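You operate a simulated robot arm through the tools that you are given. There is no shell and no other tool. Be economical: measure what you need, move in short steps, check, and stop when the job is done.

The job below is to be done with a simulated robot arm. You get a single attempt, and the scene is never put back.

Task
Take the white tub and put it on the teal dish.

Only the result counts: the job must be done as asked and must still hold three seconds after the hand-in. Knocking over, shifting, dropping, spilling or breaking anything else fails it.

Robot
A 5-joint arm with a two-finger parallel gripper, fixed in place. Base frame: the origin is at the foot of the arm, x ahead of it, y to its left, z up; the work surface is at about z = 0. Lengths are in mm, angles in degrees, forces in N, time in s.
With the tool pointing down near the work surface it reaches from about 260 to 680 mm from the base axis. Its first joint turns from -66.0 to 66.0 degrees. The tool tilts only in the upright plane through the base axis and itself; it spins freely about its own axis. Payload 2.9 kg.
Tool frame: the origin (TCP) lies between the finger pads and is the grasp point; the fingertips stand 30 mm ahead of it; z points along the fingers, y is the line along which they close. Largest opening 110 mm; finger width 20, thickness 10; the body of the gripper, 48 by 112 mm, starts 55 mm behind the TCP.
Orientation is that of the tool frame in the base frame, as a unit quaternion [w, x, y, z]. With the fingers straight down and closing along the base's y, the tool's x points along the base's -x, its y along +y and its z along -z.

Tools
- The arm moves only by the tool servo_tool. Its argument "targets" is a list of rows, each an object of numbers (a shift or turn left out is 0, a gripper value left out holds the last): "dx", "dy", "dz": the shift along the base's x, y, z in mm; "wx", "wy", "wz": the turn, a rotation vector about the base's x, y, z in degrees; "hand": the gripper command, from -1 (shut) to 1 (fully open), values between in proportion. In form: [{"dx": .., "dy": .., "dz": .., "wx": .., "wy": .., "wz": .., "hand": ..}, ...]. A call has 1 to 12 rows; each row is the pose to reach, as a shift and turn from the pose commanded when the call began. Each row takes 0.2 s and may step no farther than 50 mm and 8.6 degrees from the row before; otherwise, or with a gripper value out of range, the whole call is refused. Where a pose cannot be reached the arm comes as near as it can. A force on the tool above 40 N (or 10 N above the force at the start of the call, whichever is more), or a blocked arm, ends the call early, and 0.2 s more pass. The fingers move at their own pace (about 108 mm/s each) and stop on an object; they squeeze with about 25 N. The grip force told is the motor's: it shows also when the fingers shut on nothing. Time passes only in rows, and 0.2 s behind the last, so rows that repeat a pose let the fingers close. It gives the time, the measured TCP pose, the force on the tool (base axes), the opening and the grip force at its end, in the units of the frame above (readings bear some noise), and new pictures: "views" is both (left out), scene, wrist or none.
- Cameras (640 x 400 px; columns grow to the right, rows downward): "scene" is fixed at [60.1, -494.4, 579.3]; the picture's right is [0.41, -0.91, 0.00], its down [-0.63, -0.28, -0.72] and it looks along [0.66, 0.30, -0.69] (base axes); focal length 373 px, centre (320, 200). "wrist" rides on the gripper at [72, 17, -103] in the tool frame; the picture's right is [-0.23, 0.97, 0.00], its down [-0.76, -0.18, -0.62] and it looks along [-0.61, -0.14, 0.78] (tool axes); focal length 222 px, centre (320, 200). There is no depth. A picture from a camera that has moved, and an enlarged one, comes with that camera's place and axes in the base frame and with its lens. The place of the scene camera against the robot may be out by one fixed shift of up to 25 mm in any direction.
- enlarge(camera, box): a new picture of the part [left, top, right, bottom] of that camera's present view, enlarged. It takes no simulated time.
- hand_in(): hands the job in; it is judged then, once.

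Go step by step. Nothing tells you positions but the pictures and the camera data: compare them with the known pose of the tool, close in by small moves and look again before you grip or let go. The budget is 90 turns and 170 pictures, counting those below and the enlarged ones. Unless the task says otherwise, let go and move clear before handing in, and close with one line.

The tools are called after "Call:" by a JSON object that holds its "method" and its "body". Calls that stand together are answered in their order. servo_tool: Moves the arm, as the interface text tells. Its arguments: {"type":"object","properties":{"targets":{"type":"array"},"views":{"type":"string","enum":["both","scene","wrist","none"]}},"required":["targets"]} The other tools are called the same way: enlarge (camera, box) takes an enlarged picture of a part of a camera's view; hand_in () hands the job in.

At the start:

```text
time_s: 0.0
tool_pos: [294.3, -351.1, 316.4]
ee_rot: [0.0, 0.0, 1.0, 0.0]
force: [-0.5, -1.3, 0.4]
width: 110.1
finger_force: 0.1
```

scene: 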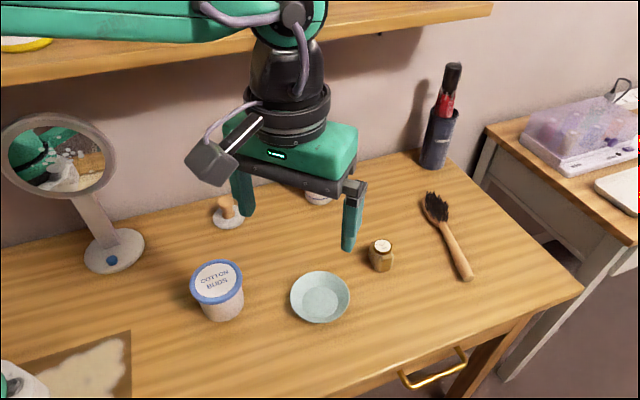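
wrist: 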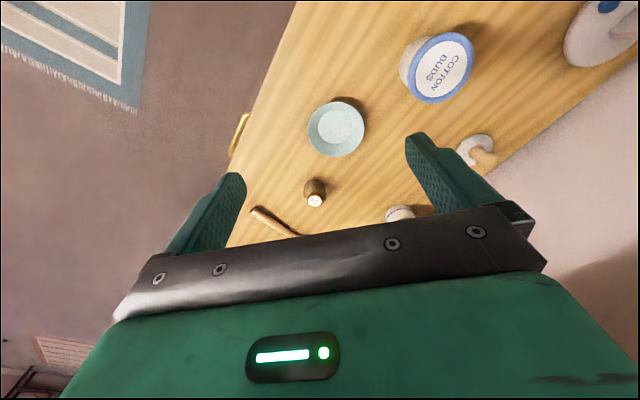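

I see a tub labelled "cotton buds" with a blue rim at roughly (297, -200), the teal dish at roughly (380, -348), and another white-ish object behind the gripper. I'll enlarge the views to work out which one is the white tub.

Call:
{"method": "enlarge", "body": {"camera": "scene", "box": [170, 160, 410, 340]}}

Call:
{"method": "enlarge", "body": {"camera": "wrist", "box": [290, 10, 530, 230]}}

```text
2.22 times, centred on (290, 250) of scene
camera zoom: at [60.1, -494.4, 579.3], right [0.41, -0.91, 0.0], down [-0.63, -0.28, -0.72], along [0.66, 0.3, -0.69], focal length 829 px, centre (387, 89)
```

zoom: 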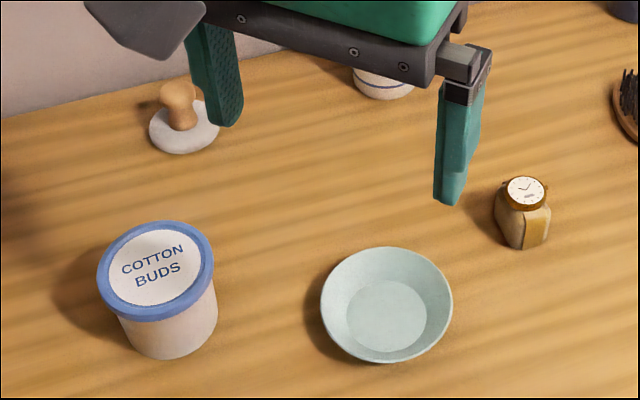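

```text
1.82 times, centred on (410, 120) of wrist
camera zoom: at [221.2, -335.0, 418.9], right [0.23, 0.97, 0.0], down [0.76, -0.18, 0.62], along [0.61, -0.14, -0.78], focal length 404 px, centre (156, 346)
```

zoom: 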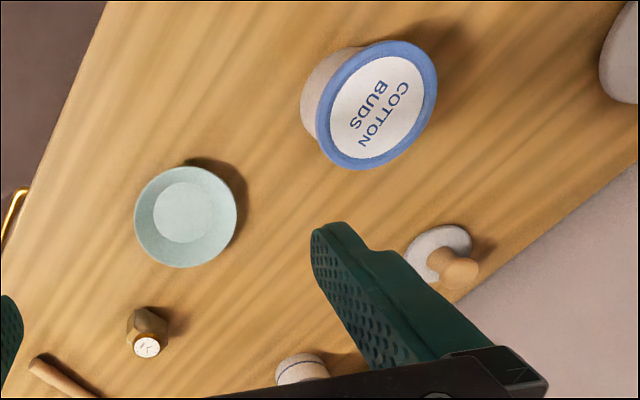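

The cotton buds tub (white, blue rim) matches the task, at about (304, -188), and the dish is at about (381, -340). I'll move above the tub, then look again, including at the jar at the back.

Call:
{"method": "servo_tool", "body": {"targets": [{"dx": 2, "dy": 40, "hand": 1}, {"dx": 5, "dy": 80}, {"dx": 8, "dy": 120, "dz": -20}, {"dx": 10, "dy": 160, "dz": -50}, {"dx": 10, "dy": 163, "dz": -80}]}}

```text
time_s: 1.2
tool_pos: [304.4, -188.3, 237.4]
ee_rot: [0.0, 0.0, 1.0, 0.001]
force: [-0.1, -1.2, -1.1]
width: 109.9
finger_force: 0.0
camera wrist: at [231.1, -171.0, 340.3], right [0.23, 0.97, 0.0], down [0.76, -0.18, 0.62], along [0.61, -0.14, -0.78], focal length 222 px, centre (320, 200)
```

scene: 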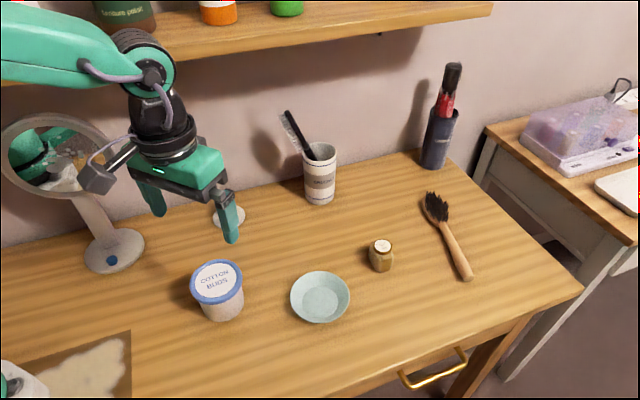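
wrist: 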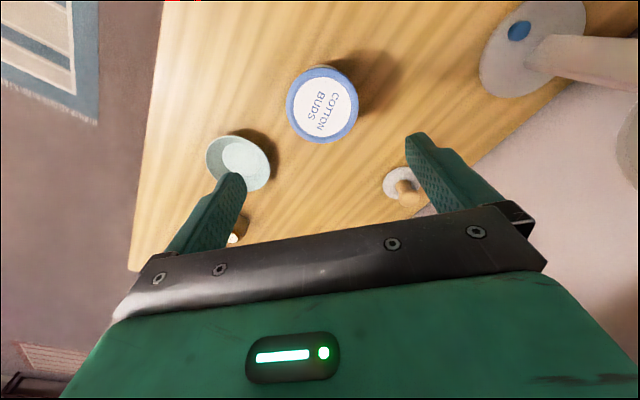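

The jar at the back is a brush cup, so the cotton buds tub is the target. Triangulation puts its lid centre near (304, -183) at z ≈ 80 with a diameter of about 81 mm. I'll centre over it and go down partway.

Call:
{"method": "servo_tool", "body": {"targets": [{"dy": 5, "dz": -20}, {"dy": 5, "dz": -60}, {"dy": 5, "dz": -100}, {"dy": 5, "dz": -110}]}}

```text
time_s: 2.2
tool_pos: [304.7, -185.5, 125.9]
ee_rot: [0.001, 0.0, 1.0, 0.001]
force: [0.1, 0.1, 1.2]
width: 109.9
finger_force: 0.2
camera wrist: at [230.9, -170.0, 229.1], right [0.23, 0.97, 0.0], down [0.76, -0.18, 0.62], along [0.61, -0.14, -0.78], focal length 222 px, centre (320, 200)
```

scene: 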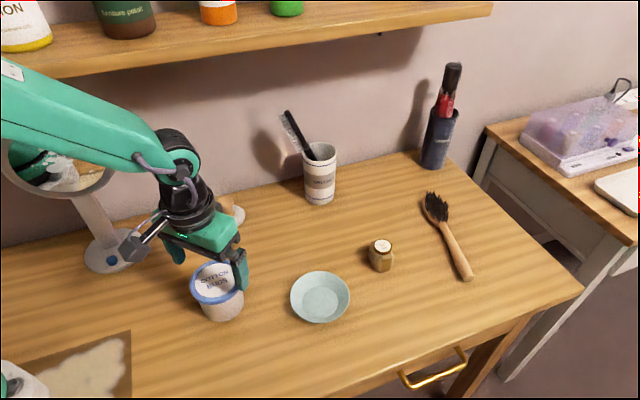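
wrist: 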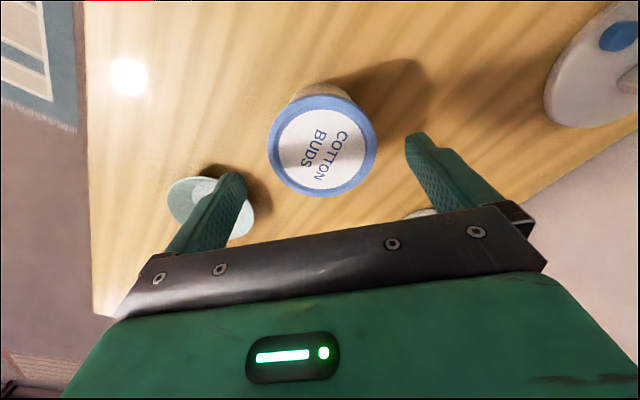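

The lid is nearly centred in y. I'll enlarge the wrist view to pin down its height and x more precisely.

Call:
{"method": "enlarge", "body": {"camera": "wrist", "box": [240, 70, 400, 210]}}

Call:
{"method": "enlarge", "body": {"camera": "scene", "box": [160, 230, 360, 340]}}

```text
2.86 times, centred on (320, 140) of wrist
camera zoom: at [230.9, -170.0, 229.1], right [0.23, 0.97, 0.0], down [0.76, -0.18, 0.62], along [0.61, -0.14, -0.78], focal length 635 px, centre (320, 371)
```

zoom: 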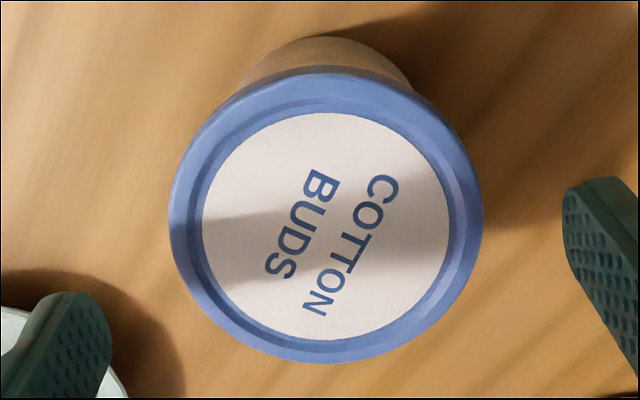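

```text
3.20 times, centred on (260, 285) of scene
camera zoom: at [60.1, -494.4, 579.3], right [0.41, -0.91, 0.0], down [-0.63, -0.28, -0.72], along [0.66, 0.3, -0.69], focal length 1194 px, centre (512, -72)
```

zoom: 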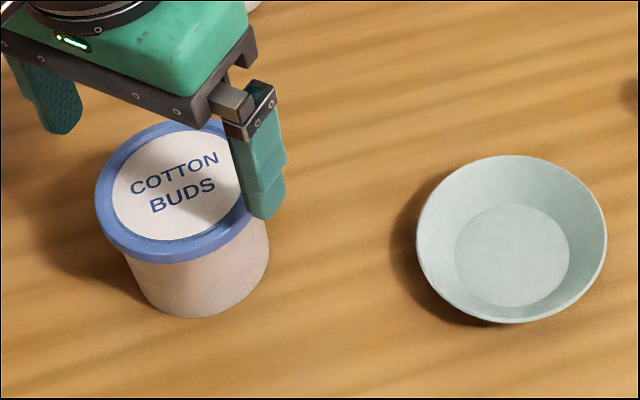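

The lid height comes out at 70–80 mm, with the centre near (306, -184) and a base about 63 mm across. I'll go down to TCP z ≈ 62 with the fingers open and check.

Call:
{"method": "servo_tool", "body": {"targets": [{"dx": 2, "dy": 1, "dz": -20}, {"dx": 2, "dy": 1, "dz": -40}, {"dx": 2, "dy": 1, "dz": -60}, {"dx": 2, "dy": 1, "dz": -64}, {"dx": 2, "dy": 1, "dz": -64}]}}

```text
time_s: 3.4
tool_pos: [306.5, -183.7, 62.1]
ee_rot: [0.0, 0.0, 1.0, 0.001]
force: [-0.3, 0.1, 0.0]
width: 110.0
finger_force: 0.1
camera wrist: at [233.1, -167.2, 164.2], right [0.23, 0.97, 0.0], down [0.76, -0.18, 0.62], along [0.61, -0.14, -0.78], focal length 222 px, centre (320, 200)
```

scene: 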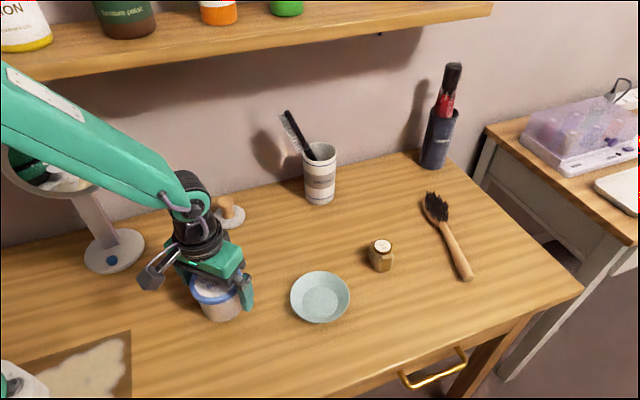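
wrist: 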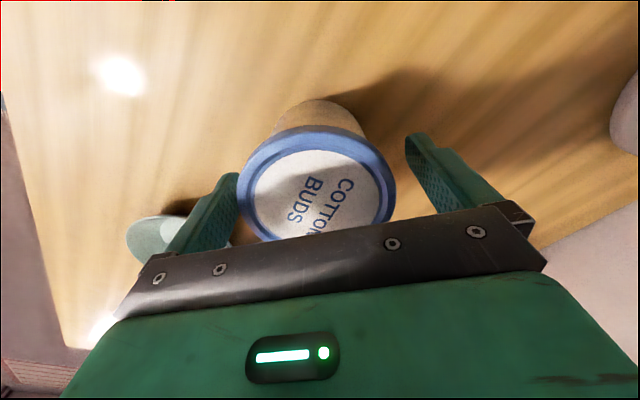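

The fingers straddle the lid. I'll check centring in x before closing.

Call:
{"method": "enlarge", "body": {"camera": "wrist", "box": [200, 90, 440, 240]}}

Call:
{"method": "enlarge", "body": {"camera": "scene", "box": [130, 230, 290, 330]}}

```text
2.67 times, centred on (320, 165) of wrist
camera zoom: at [233.1, -167.2, 164.2], right [0.23, 0.97, 0.0], down [0.76, -0.18, 0.62], along [0.61, -0.14, -0.78], focal length 592 px, centre (320, 293)
```

zoom: 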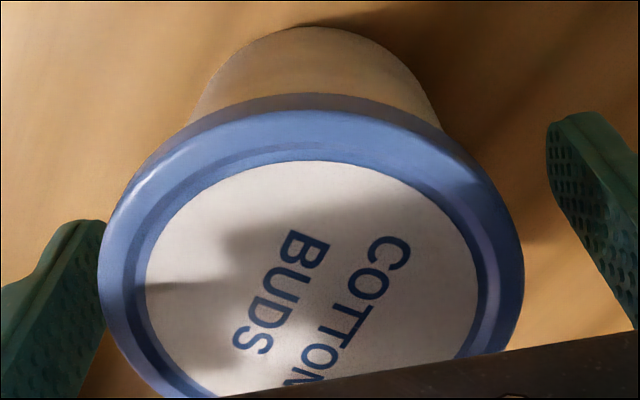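

```text
4.00 times, centred on (210, 280) of scene
camera zoom: at [60.1, -494.4, 579.3], right [0.41, -0.91, 0.0], down [-0.63, -0.28, -0.72], along [0.66, 0.3, -0.69], focal length 1492 px, centre (760, -120)
```

zoom: 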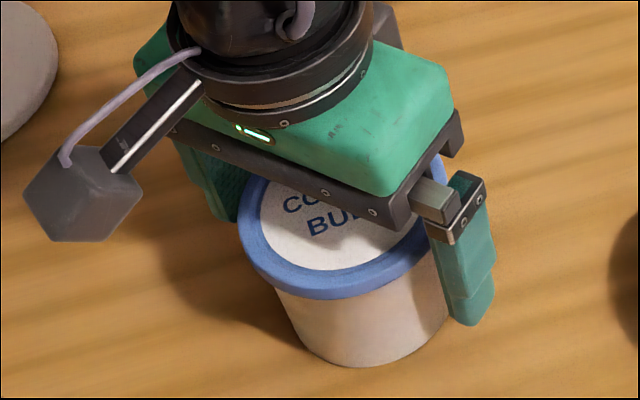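

Both views agree: the lid centre is at about (306.5, -183), right at the TCP. Closing the gripper now.

Call:
{"method": "servo_tool", "body": {"targets": [{"hand": 0.4}, {"hand": -1}, {"hand": -1}, {"hand": -1}]}}

```text
time_s: 4.4
tool_pos: [306.1, -183.7, 61.1]
ee_rot: [0.0, -0.001, 1.0, 0.001]
force: [1.1, 1.0, -0.2]
width: 84.6
finger_force: 24.8
camera wrist: at [233.1, -167.3, 164.4], right [0.23, 0.97, 0.0], down [0.76, -0.18, 0.62], along [0.61, -0.14, -0.78], focal length 222 px, centre (320, 200)
```

scene: 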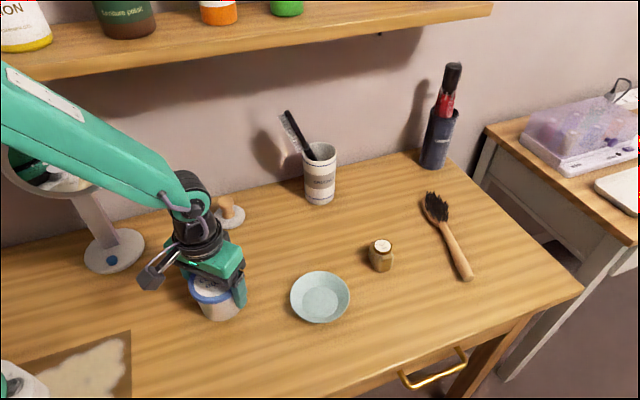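
wrist: 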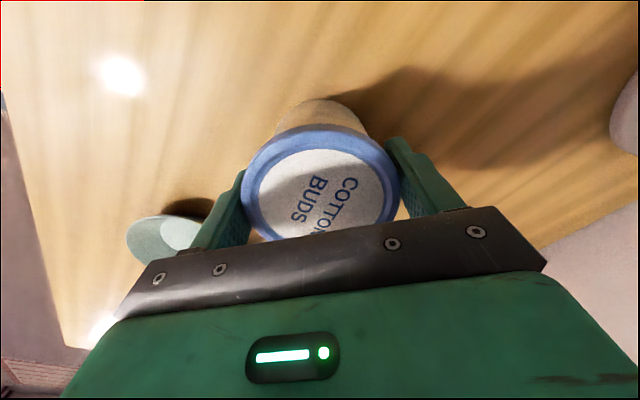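

The grip is on the lid, 84.6 mm wide at 25 N. I'll lift it gently and check.

Call:
{"method": "servo_tool", "body": {"targets": [{"dz": 8}, {"dz": 20}, {"dz": 40}, {"dz": 65}, {"dz": 90}, {"dz": 90}]}}

```text
time_s: 5.8
tool_pos: [305.8, -183.0, 152.8]
ee_rot: [0.001, 0.0, 1.0, -0.001]
force: [-0.1, 0.5, -0.2]
width: 84.8
finger_force: 25.5
camera wrist: at [232.6, -166.8, 255.1], right [0.23, 0.97, 0.0], down [0.76, -0.18, 0.62], along [0.61, -0.14, -0.78], focal length 222 px, centre (320, 200)
```

scene: 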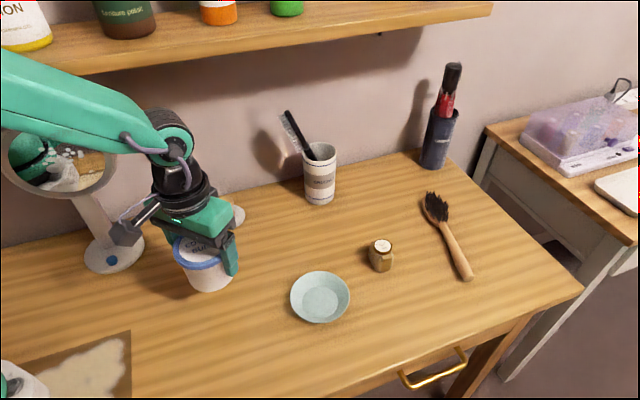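
wrist: 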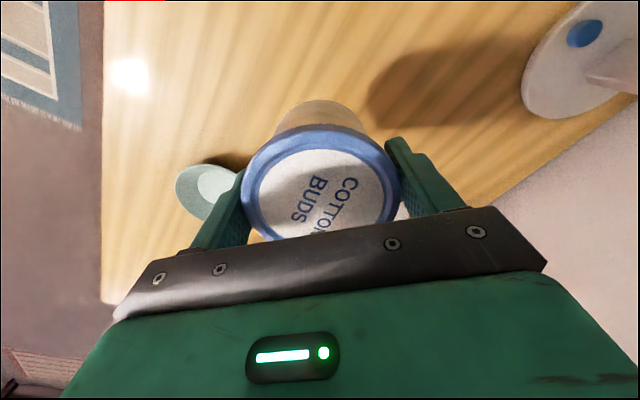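

The tub is lifted and level. The dish centre comes out at (376, -338.5) from several views, including the scene camera corrected by its offset. I'll carry the tub over it at this height.

Call:
{"method": "servo_tool", "body": {"targets": [{"dx": 6, "dy": -14}, {"dx": 18, "dy": -40}, {"dx": 30, "dy": -68}, {"dx": 42, "dy": -96}, {"dx": 54, "dy": -122}, {"dx": 64, "dy": -144}, {"dx": 69, "dy": -155.5}, {"dx": 69, "dy": -155.5}]}}

```text
time_s: 7.6
tool_pos: [374.7, -339.1, 152.5]
ee_rot: [0.0, -0.002, 1.0, 0.0]
force: [0.4, -0.3, -0.6]
width: 84.6
finger_force: 24.4
camera wrist: at [301.4, -321.5, 254.7], right [0.23, 0.97, 0.0], down [0.76, -0.18, 0.62], along [0.61, -0.14, -0.78], focal length 222 px, centre (320, 200)
```

scene: 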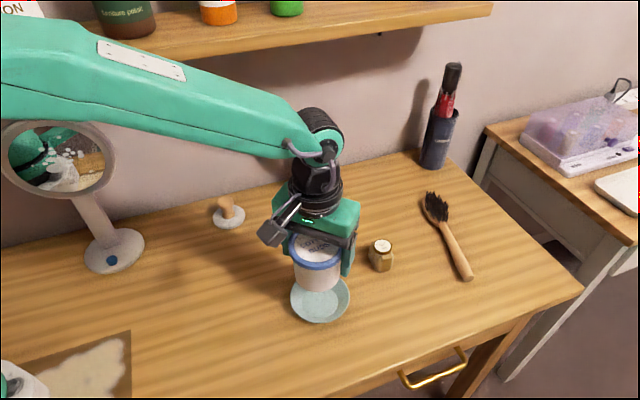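
wrist: 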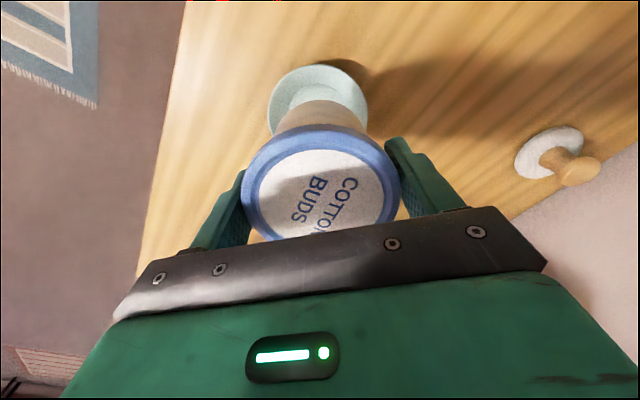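

The tub hangs above the dish and y looks right. I'll enlarge to check x alignment.

Call:
{"method": "enlarge", "body": {"camera": "wrist", "box": [240, 50, 400, 150]}}

Call:
{"method": "enlarge", "body": {"camera": "scene", "box": [250, 230, 410, 330]}}

```text
4.00 times, centred on (320, 100) of wrist
camera zoom: at [301.4, -321.5, 254.7], right [0.23, 0.97, 0.0], down [0.76, -0.18, 0.62], along [0.61, -0.14, -0.78], focal length 888 px, centre (320, 600)
```

zoom: 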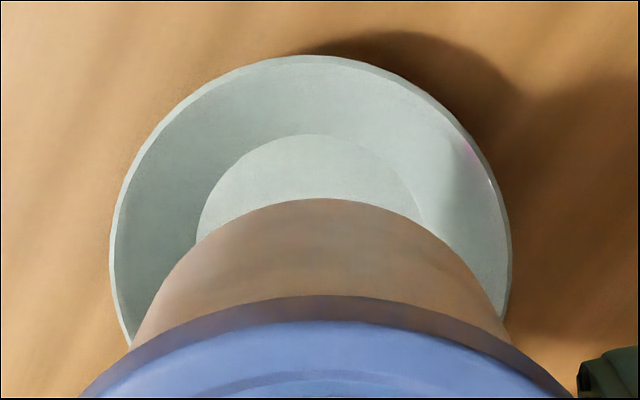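

```text
4.00 times, centred on (330, 280) of scene
camera zoom: at [60.1, -494.4, 579.3], right [0.41, -0.91, 0.0], down [-0.63, -0.28, -0.72], along [0.66, 0.3, -0.69], focal length 1492 px, centre (280, -120)
```

zoom: 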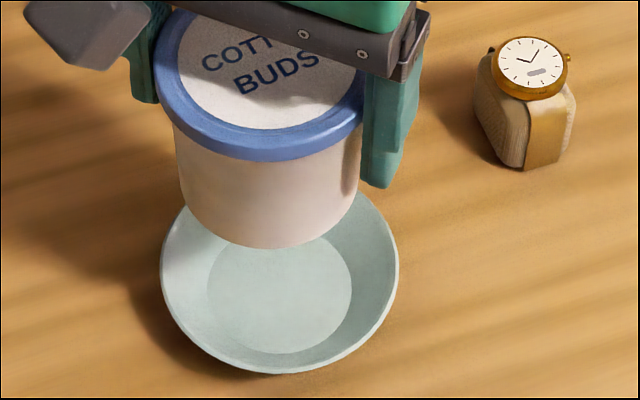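

The dish centre is nearer x = 380, and its rim is only about 16 mm high, so the fingertips will clear it. I'll shift +4 in x and lower to just above the dish.

Call:
{"method": "servo_tool", "body": {"targets": [{"dx": 4, "dz": -15}, {"dx": 4, "dz": -35}, {"dx": 4, "dz": -55}, {"dx": 4, "dz": -68}, {"dx": 4, "dz": -74}, {"dx": 4, "dz": -74}]}}

Call:
{"method": "enlarge", "body": {"camera": "scene", "box": [250, 230, 410, 330]}}

Call:
{"method": "enlarge", "body": {"camera": "wrist", "box": [240, 50, 400, 150]}}

```text
time_s: 9.0
tool_pos: [379.7, -338.5, 78.6]
ee_rot: [-0.001, 0.0, 1.0, -0.001]
force: [-0.5, -0.4, 1.2]
width: 84.5
finger_force: 24.8
camera wrist: at [306.9, -321.8, 180.7], right [0.23, 0.97, 0.0], down [0.76, -0.18, 0.62], along [0.61, -0.14, -0.78], focal length 222 px, centre (320, 200)
```

scene: 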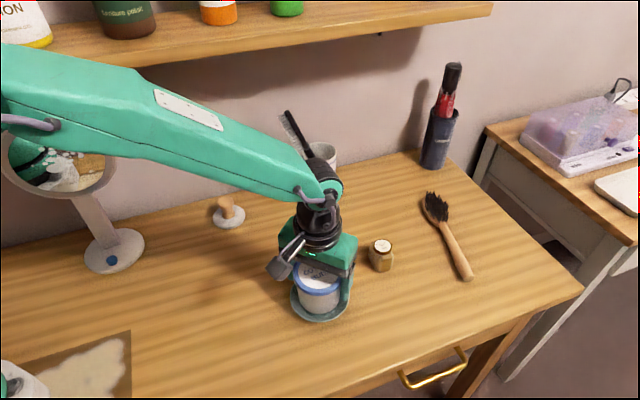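
wrist: 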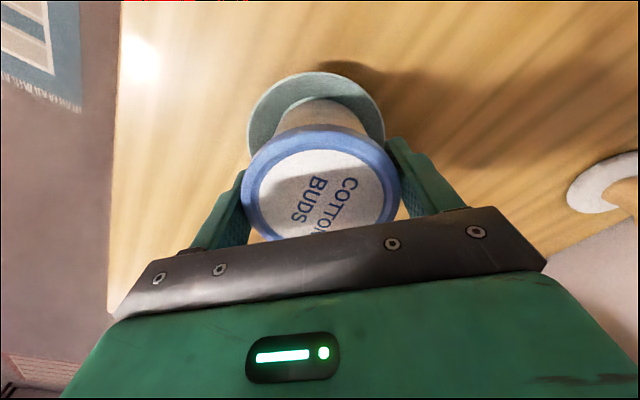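

```text
4.00 times, centred on (330, 280) of scene
camera zoom: at [60.1, -494.4, 579.3], right [0.41, -0.91, 0.0], down [-0.63, -0.28, -0.72], along [0.66, 0.3, -0.69], focal length 1492 px, centre (280, -120)
```

zoom: 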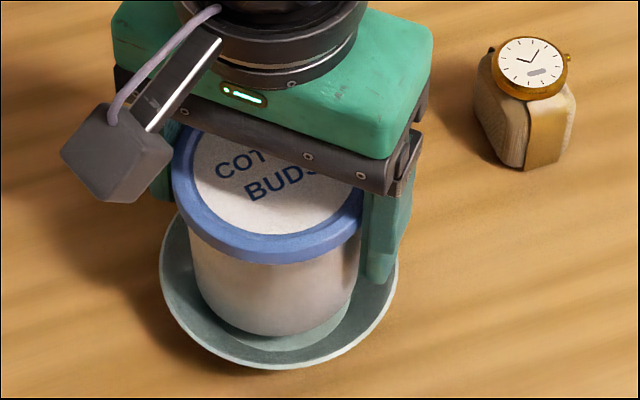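

```text
4.00 times, centred on (320, 100) of wrist
camera zoom: at [306.9, -321.8, 180.7], right [0.23, 0.97, 0.0], down [0.76, -0.18, 0.62], along [0.61, -0.14, -0.78], focal length 888 px, centre (320, 600)
```

zoom: 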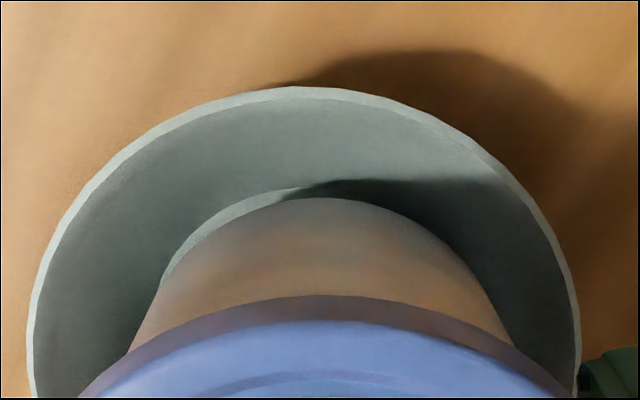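

x is aligned, and the tub sits about 4 mm too far toward +y. I'll correct that and lower in small steps until it touches.

Call:
{"method": "servo_tool", "body": {"targets": [{"dx": -1, "dy": -4}, {"dx": -1, "dy": -4, "dz": -4}, {"dx": -1, "dy": -4, "dz": -8}, {"dx": -1, "dy": -4, "dz": -10}, {"dx": -1, "dy": -4, "dz": -10}]}}

Call:
{"method": "enlarge", "body": {"camera": "scene", "box": [250, 230, 410, 330]}}

Call:
{"method": "enlarge", "body": {"camera": "wrist", "box": [220, 50, 420, 175]}}

```text
time_s: 10.2
tool_pos: [379.4, -342.1, 68.5]
ee_rot: [0.001, 0.0, 1.0, 0.0]
force: [-6.1, 3.1, 22.8]
width: 83.9
finger_force: 25.4
camera wrist: at [305.2, -325.7, 171.3], right [0.23, 0.97, 0.0], down [0.76, -0.18, 0.62], along [0.61, -0.14, -0.78], focal length 222 px, centre (320, 200)
```

scene: 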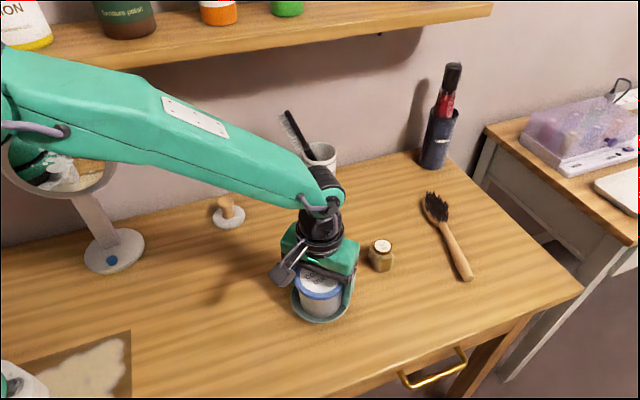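
wrist: 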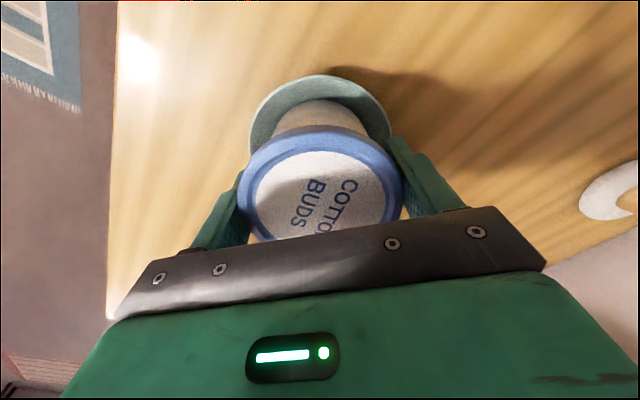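

```text
4.00 times, centred on (330, 280) of scene
camera zoom: at [60.0, -494.3, 579.4], right [0.41, -0.91, 0.0], down [-0.63, -0.28, -0.72], along [0.66, 0.3, -0.69], focal length 1492 px, centre (280, -120)
```

zoom: 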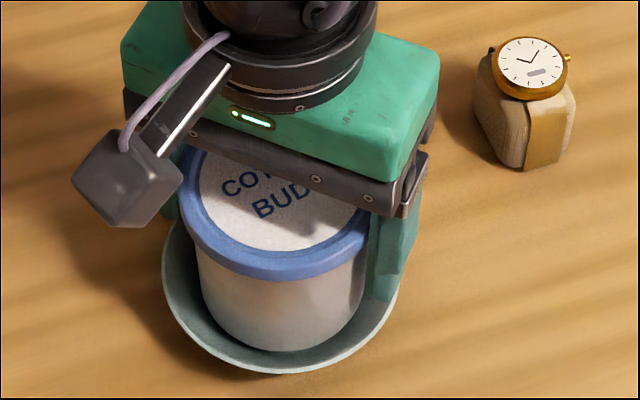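

```text
3.20 times, centred on (320, 112) of wrist
camera zoom: at [305.2, -325.7, 171.3], right [0.23, 0.97, 0.0], down [0.76, -0.18, 0.62], along [0.61, -0.14, -0.78], focal length 711 px, centre (320, 480)
```

zoom: 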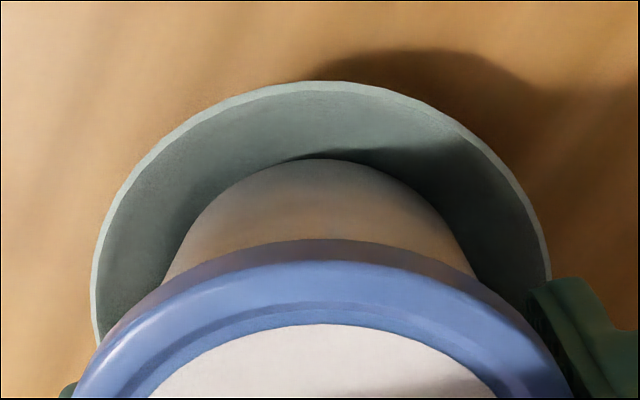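

The tub touches the dish with about 23 N upward and a slight sideways force. I'll ease up and shift a little along that force to relax it before releasing.

Call:
{"method": "servo_tool", "body": {"targets": [{"dx": -1, "dy": 0.5, "dz": 2}, {"dx": -2, "dy": 1, "dz": 2}, {"dx": -2, "dy": 1, "dz": 2}], "views": "none"}}

```text
time_s: 11.0
tool_pos: [375.0, -341.0, 68.2]
ee_rot: [-0.001, -0.001, 1.0, 0.001]
force: [-0.1, -0.9, -0.2]
width: 84.3
finger_force: 25.0
```

The force is gone. I'll lower again gently to find the seat.

Call:
{"method": "servo_tool", "body": {"targets": [{"dz": -1}, {"dz": -1.5}, {"dz": -1.5}], "views": "none"}}

```text
time_s: 11.8
tool_pos: [376.3, -340.3, 68.3]
ee_rot: [0.0, 0.0, 1.0, 0.0]
force: [-2.1, 1.7, 1.5]
width: 83.8
finger_force: 25.1
```

Call:
{"method": "servo_tool", "body": {"targets": [{"dz": -0.5}, {"dz": -1}, {"dz": -1}]}}

Call:
{"method": "enlarge", "body": {"camera": "scene", "box": [250, 230, 410, 330]}}

```text
time_s: 12.6
tool_pos: [376.0, -342.2, 68.4]
ee_rot: [0.001, 0.0, 1.0, 0.0]
force: [-5.5, 5.0, 16.2]
width: 84.3
finger_force: 25.1
camera wrist: at [303.0, -324.6, 170.9], right [0.23, 0.97, 0.0], down [0.76, -0.18, 0.62], along [0.61, -0.14, -0.78], focal length 222 px, centre (320, 200)
```

scene: 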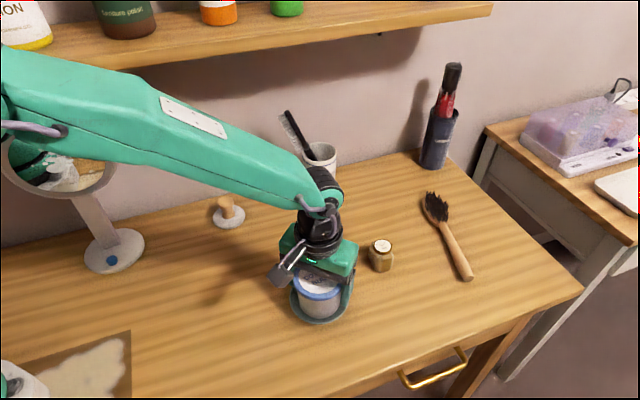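
wrist: 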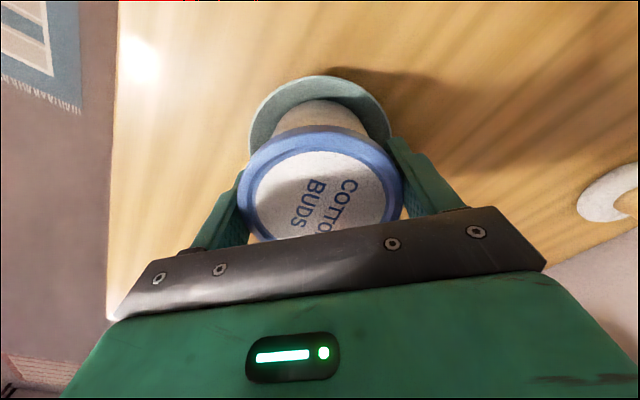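

```text
4.00 times, centred on (330, 280) of scene
camera zoom: at [60.0, -494.3, 579.4], right [0.41, -0.91, 0.0], down [-0.63, -0.28, -0.72], along [0.66, 0.3, -0.69], focal length 1492 px, centre (280, -120)
```

zoom: 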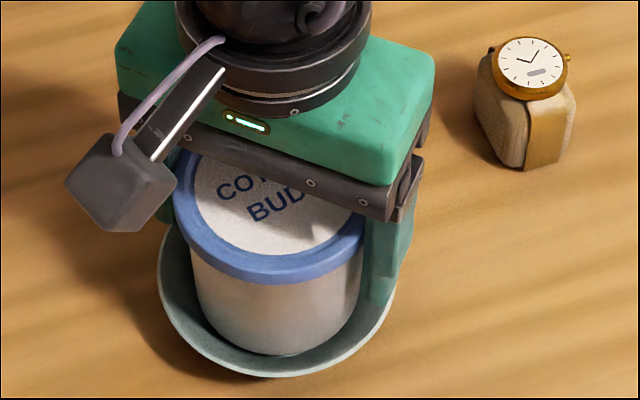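

The tub is seated on the dish and upright. I'll take off the downward load and open the fingers, holding position.

Call:
{"method": "servo_tool", "body": {"targets": [{"dz": 1}, {"dz": 1}, {"dz": 1, "hand": 0.6}, {"dz": 1, "hand": 0.8}, {"dz": 1, "hand": 1}, {"dz": 1, "hand": 1}]}}

Call:
{"method": "enlarge", "body": {"camera": "scene", "box": [250, 230, 410, 330]}}

```text
time_s: 14.0
tool_pos: [376.3, -341.1, 68.8]
ee_rot: [0.0, 0.0, 1.0, 0.001]
force: [0.2, -0.4, -0.5]
width: 109.9
finger_force: 0.1
camera wrist: at [303.2, -324.4, 171.6], right [0.23, 0.97, 0.0], down [0.76, -0.18, 0.62], along [0.61, -0.14, -0.78], focal length 222 px, centre (320, 200)
```

scene: 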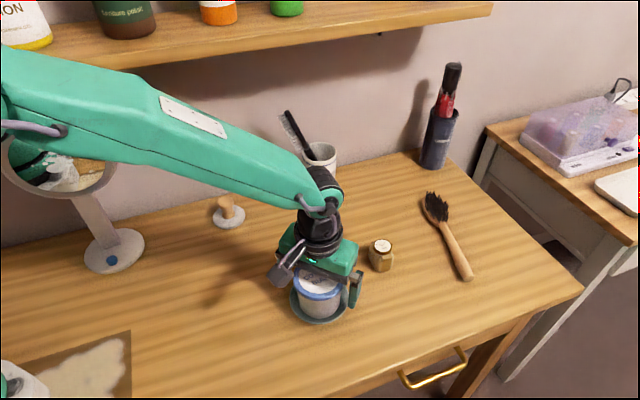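
wrist: 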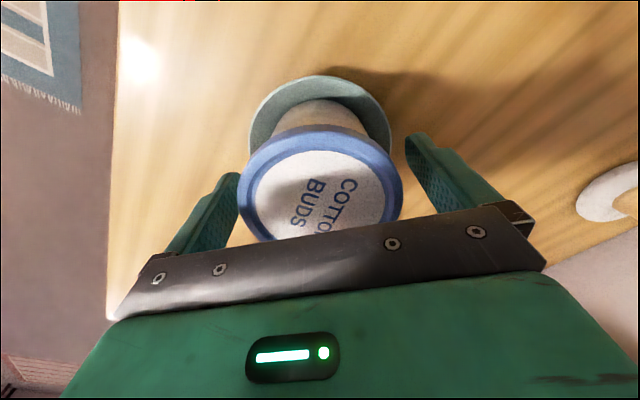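

```text
4.00 times, centred on (330, 280) of scene
camera zoom: at [60.1, -494.4, 579.3], right [0.41, -0.91, 0.0], down [-0.63, -0.28, -0.72], along [0.66, 0.3, -0.69], focal length 1492 px, centre (280, -120)
```

zoom: 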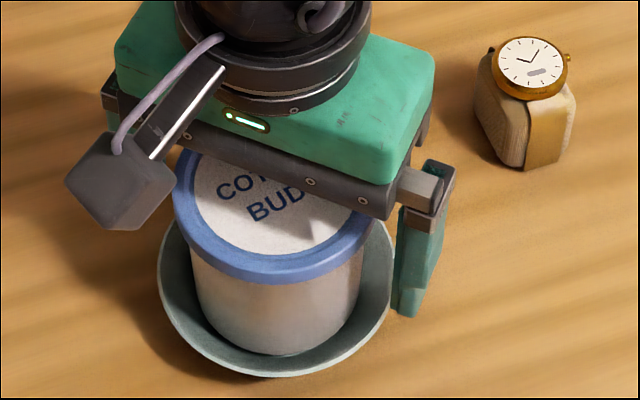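

The tub is released, resting level in the dish with the fingers clear on both sides. I'll rise straight up, staying away from the shelf, and check it holds.

Call:
{"method": "servo_tool", "body": {"targets": [{"dz": 10}, {"dz": 30}, {"dz": 60}, {"dz": 100}, {"dz": 140}, {"dz": 160}, {"dz": 160}]}}

Call:
{"method": "enlarge", "body": {"camera": "scene", "box": [250, 230, 410, 330]}}

```text
time_s: 15.6
tool_pos: [376.6, -340.4, 229.7]
ee_rot: [0.0, 0.0, 1.0, 0.001]
force: [-0.6, 0.8, -0.6]
width: 110.2
finger_force: 0.0
camera wrist: at [303.6, -324.9, 331.6], right [0.23, 0.97, 0.0], down [0.76, -0.18, 0.62], along [0.61, -0.14, -0.78], focal length 222 px, centre (320, 200)
```

scene: 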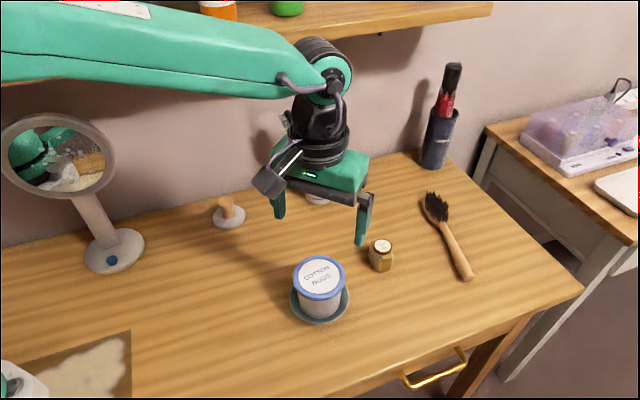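
wrist: 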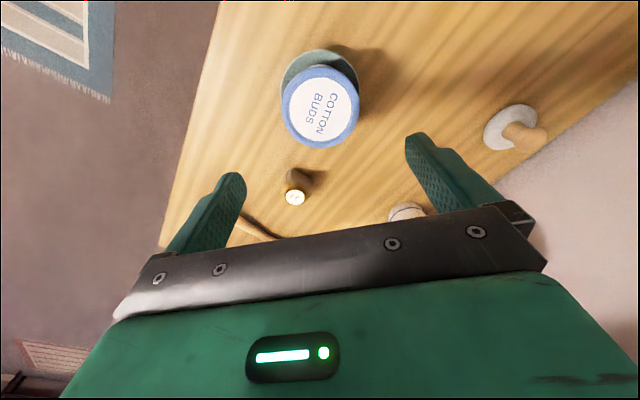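

```text
4.00 times, centred on (330, 280) of scene
camera zoom: at [60.1, -494.4, 579.3], right [0.41, -0.91, 0.0], down [-0.63, -0.28, -0.72], along [0.66, 0.3, -0.69], focal length 1492 px, centre (280, -120)
```

zoom: 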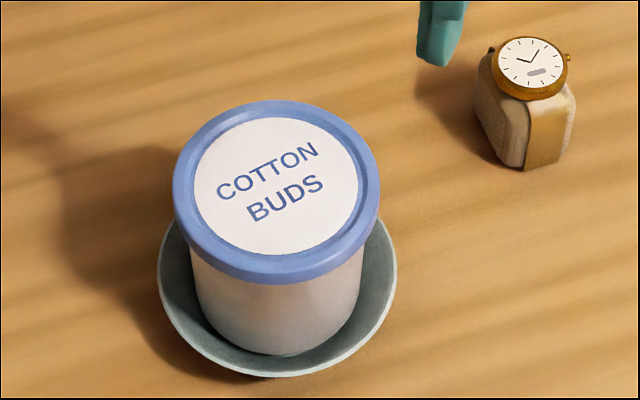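

The tub stands upright and steady in the teal dish, the gripper is clear and nothing else was disturbed. Handing in.

Call:
{"method": "hand_in", "body": {}}

```text
The job is handed in.
```

The white cotton buds tub is standing upright on the teal dish, with the gripper open and clear. The dish itself moved about 1 mm while I was seating the tub; nothing else was touched.
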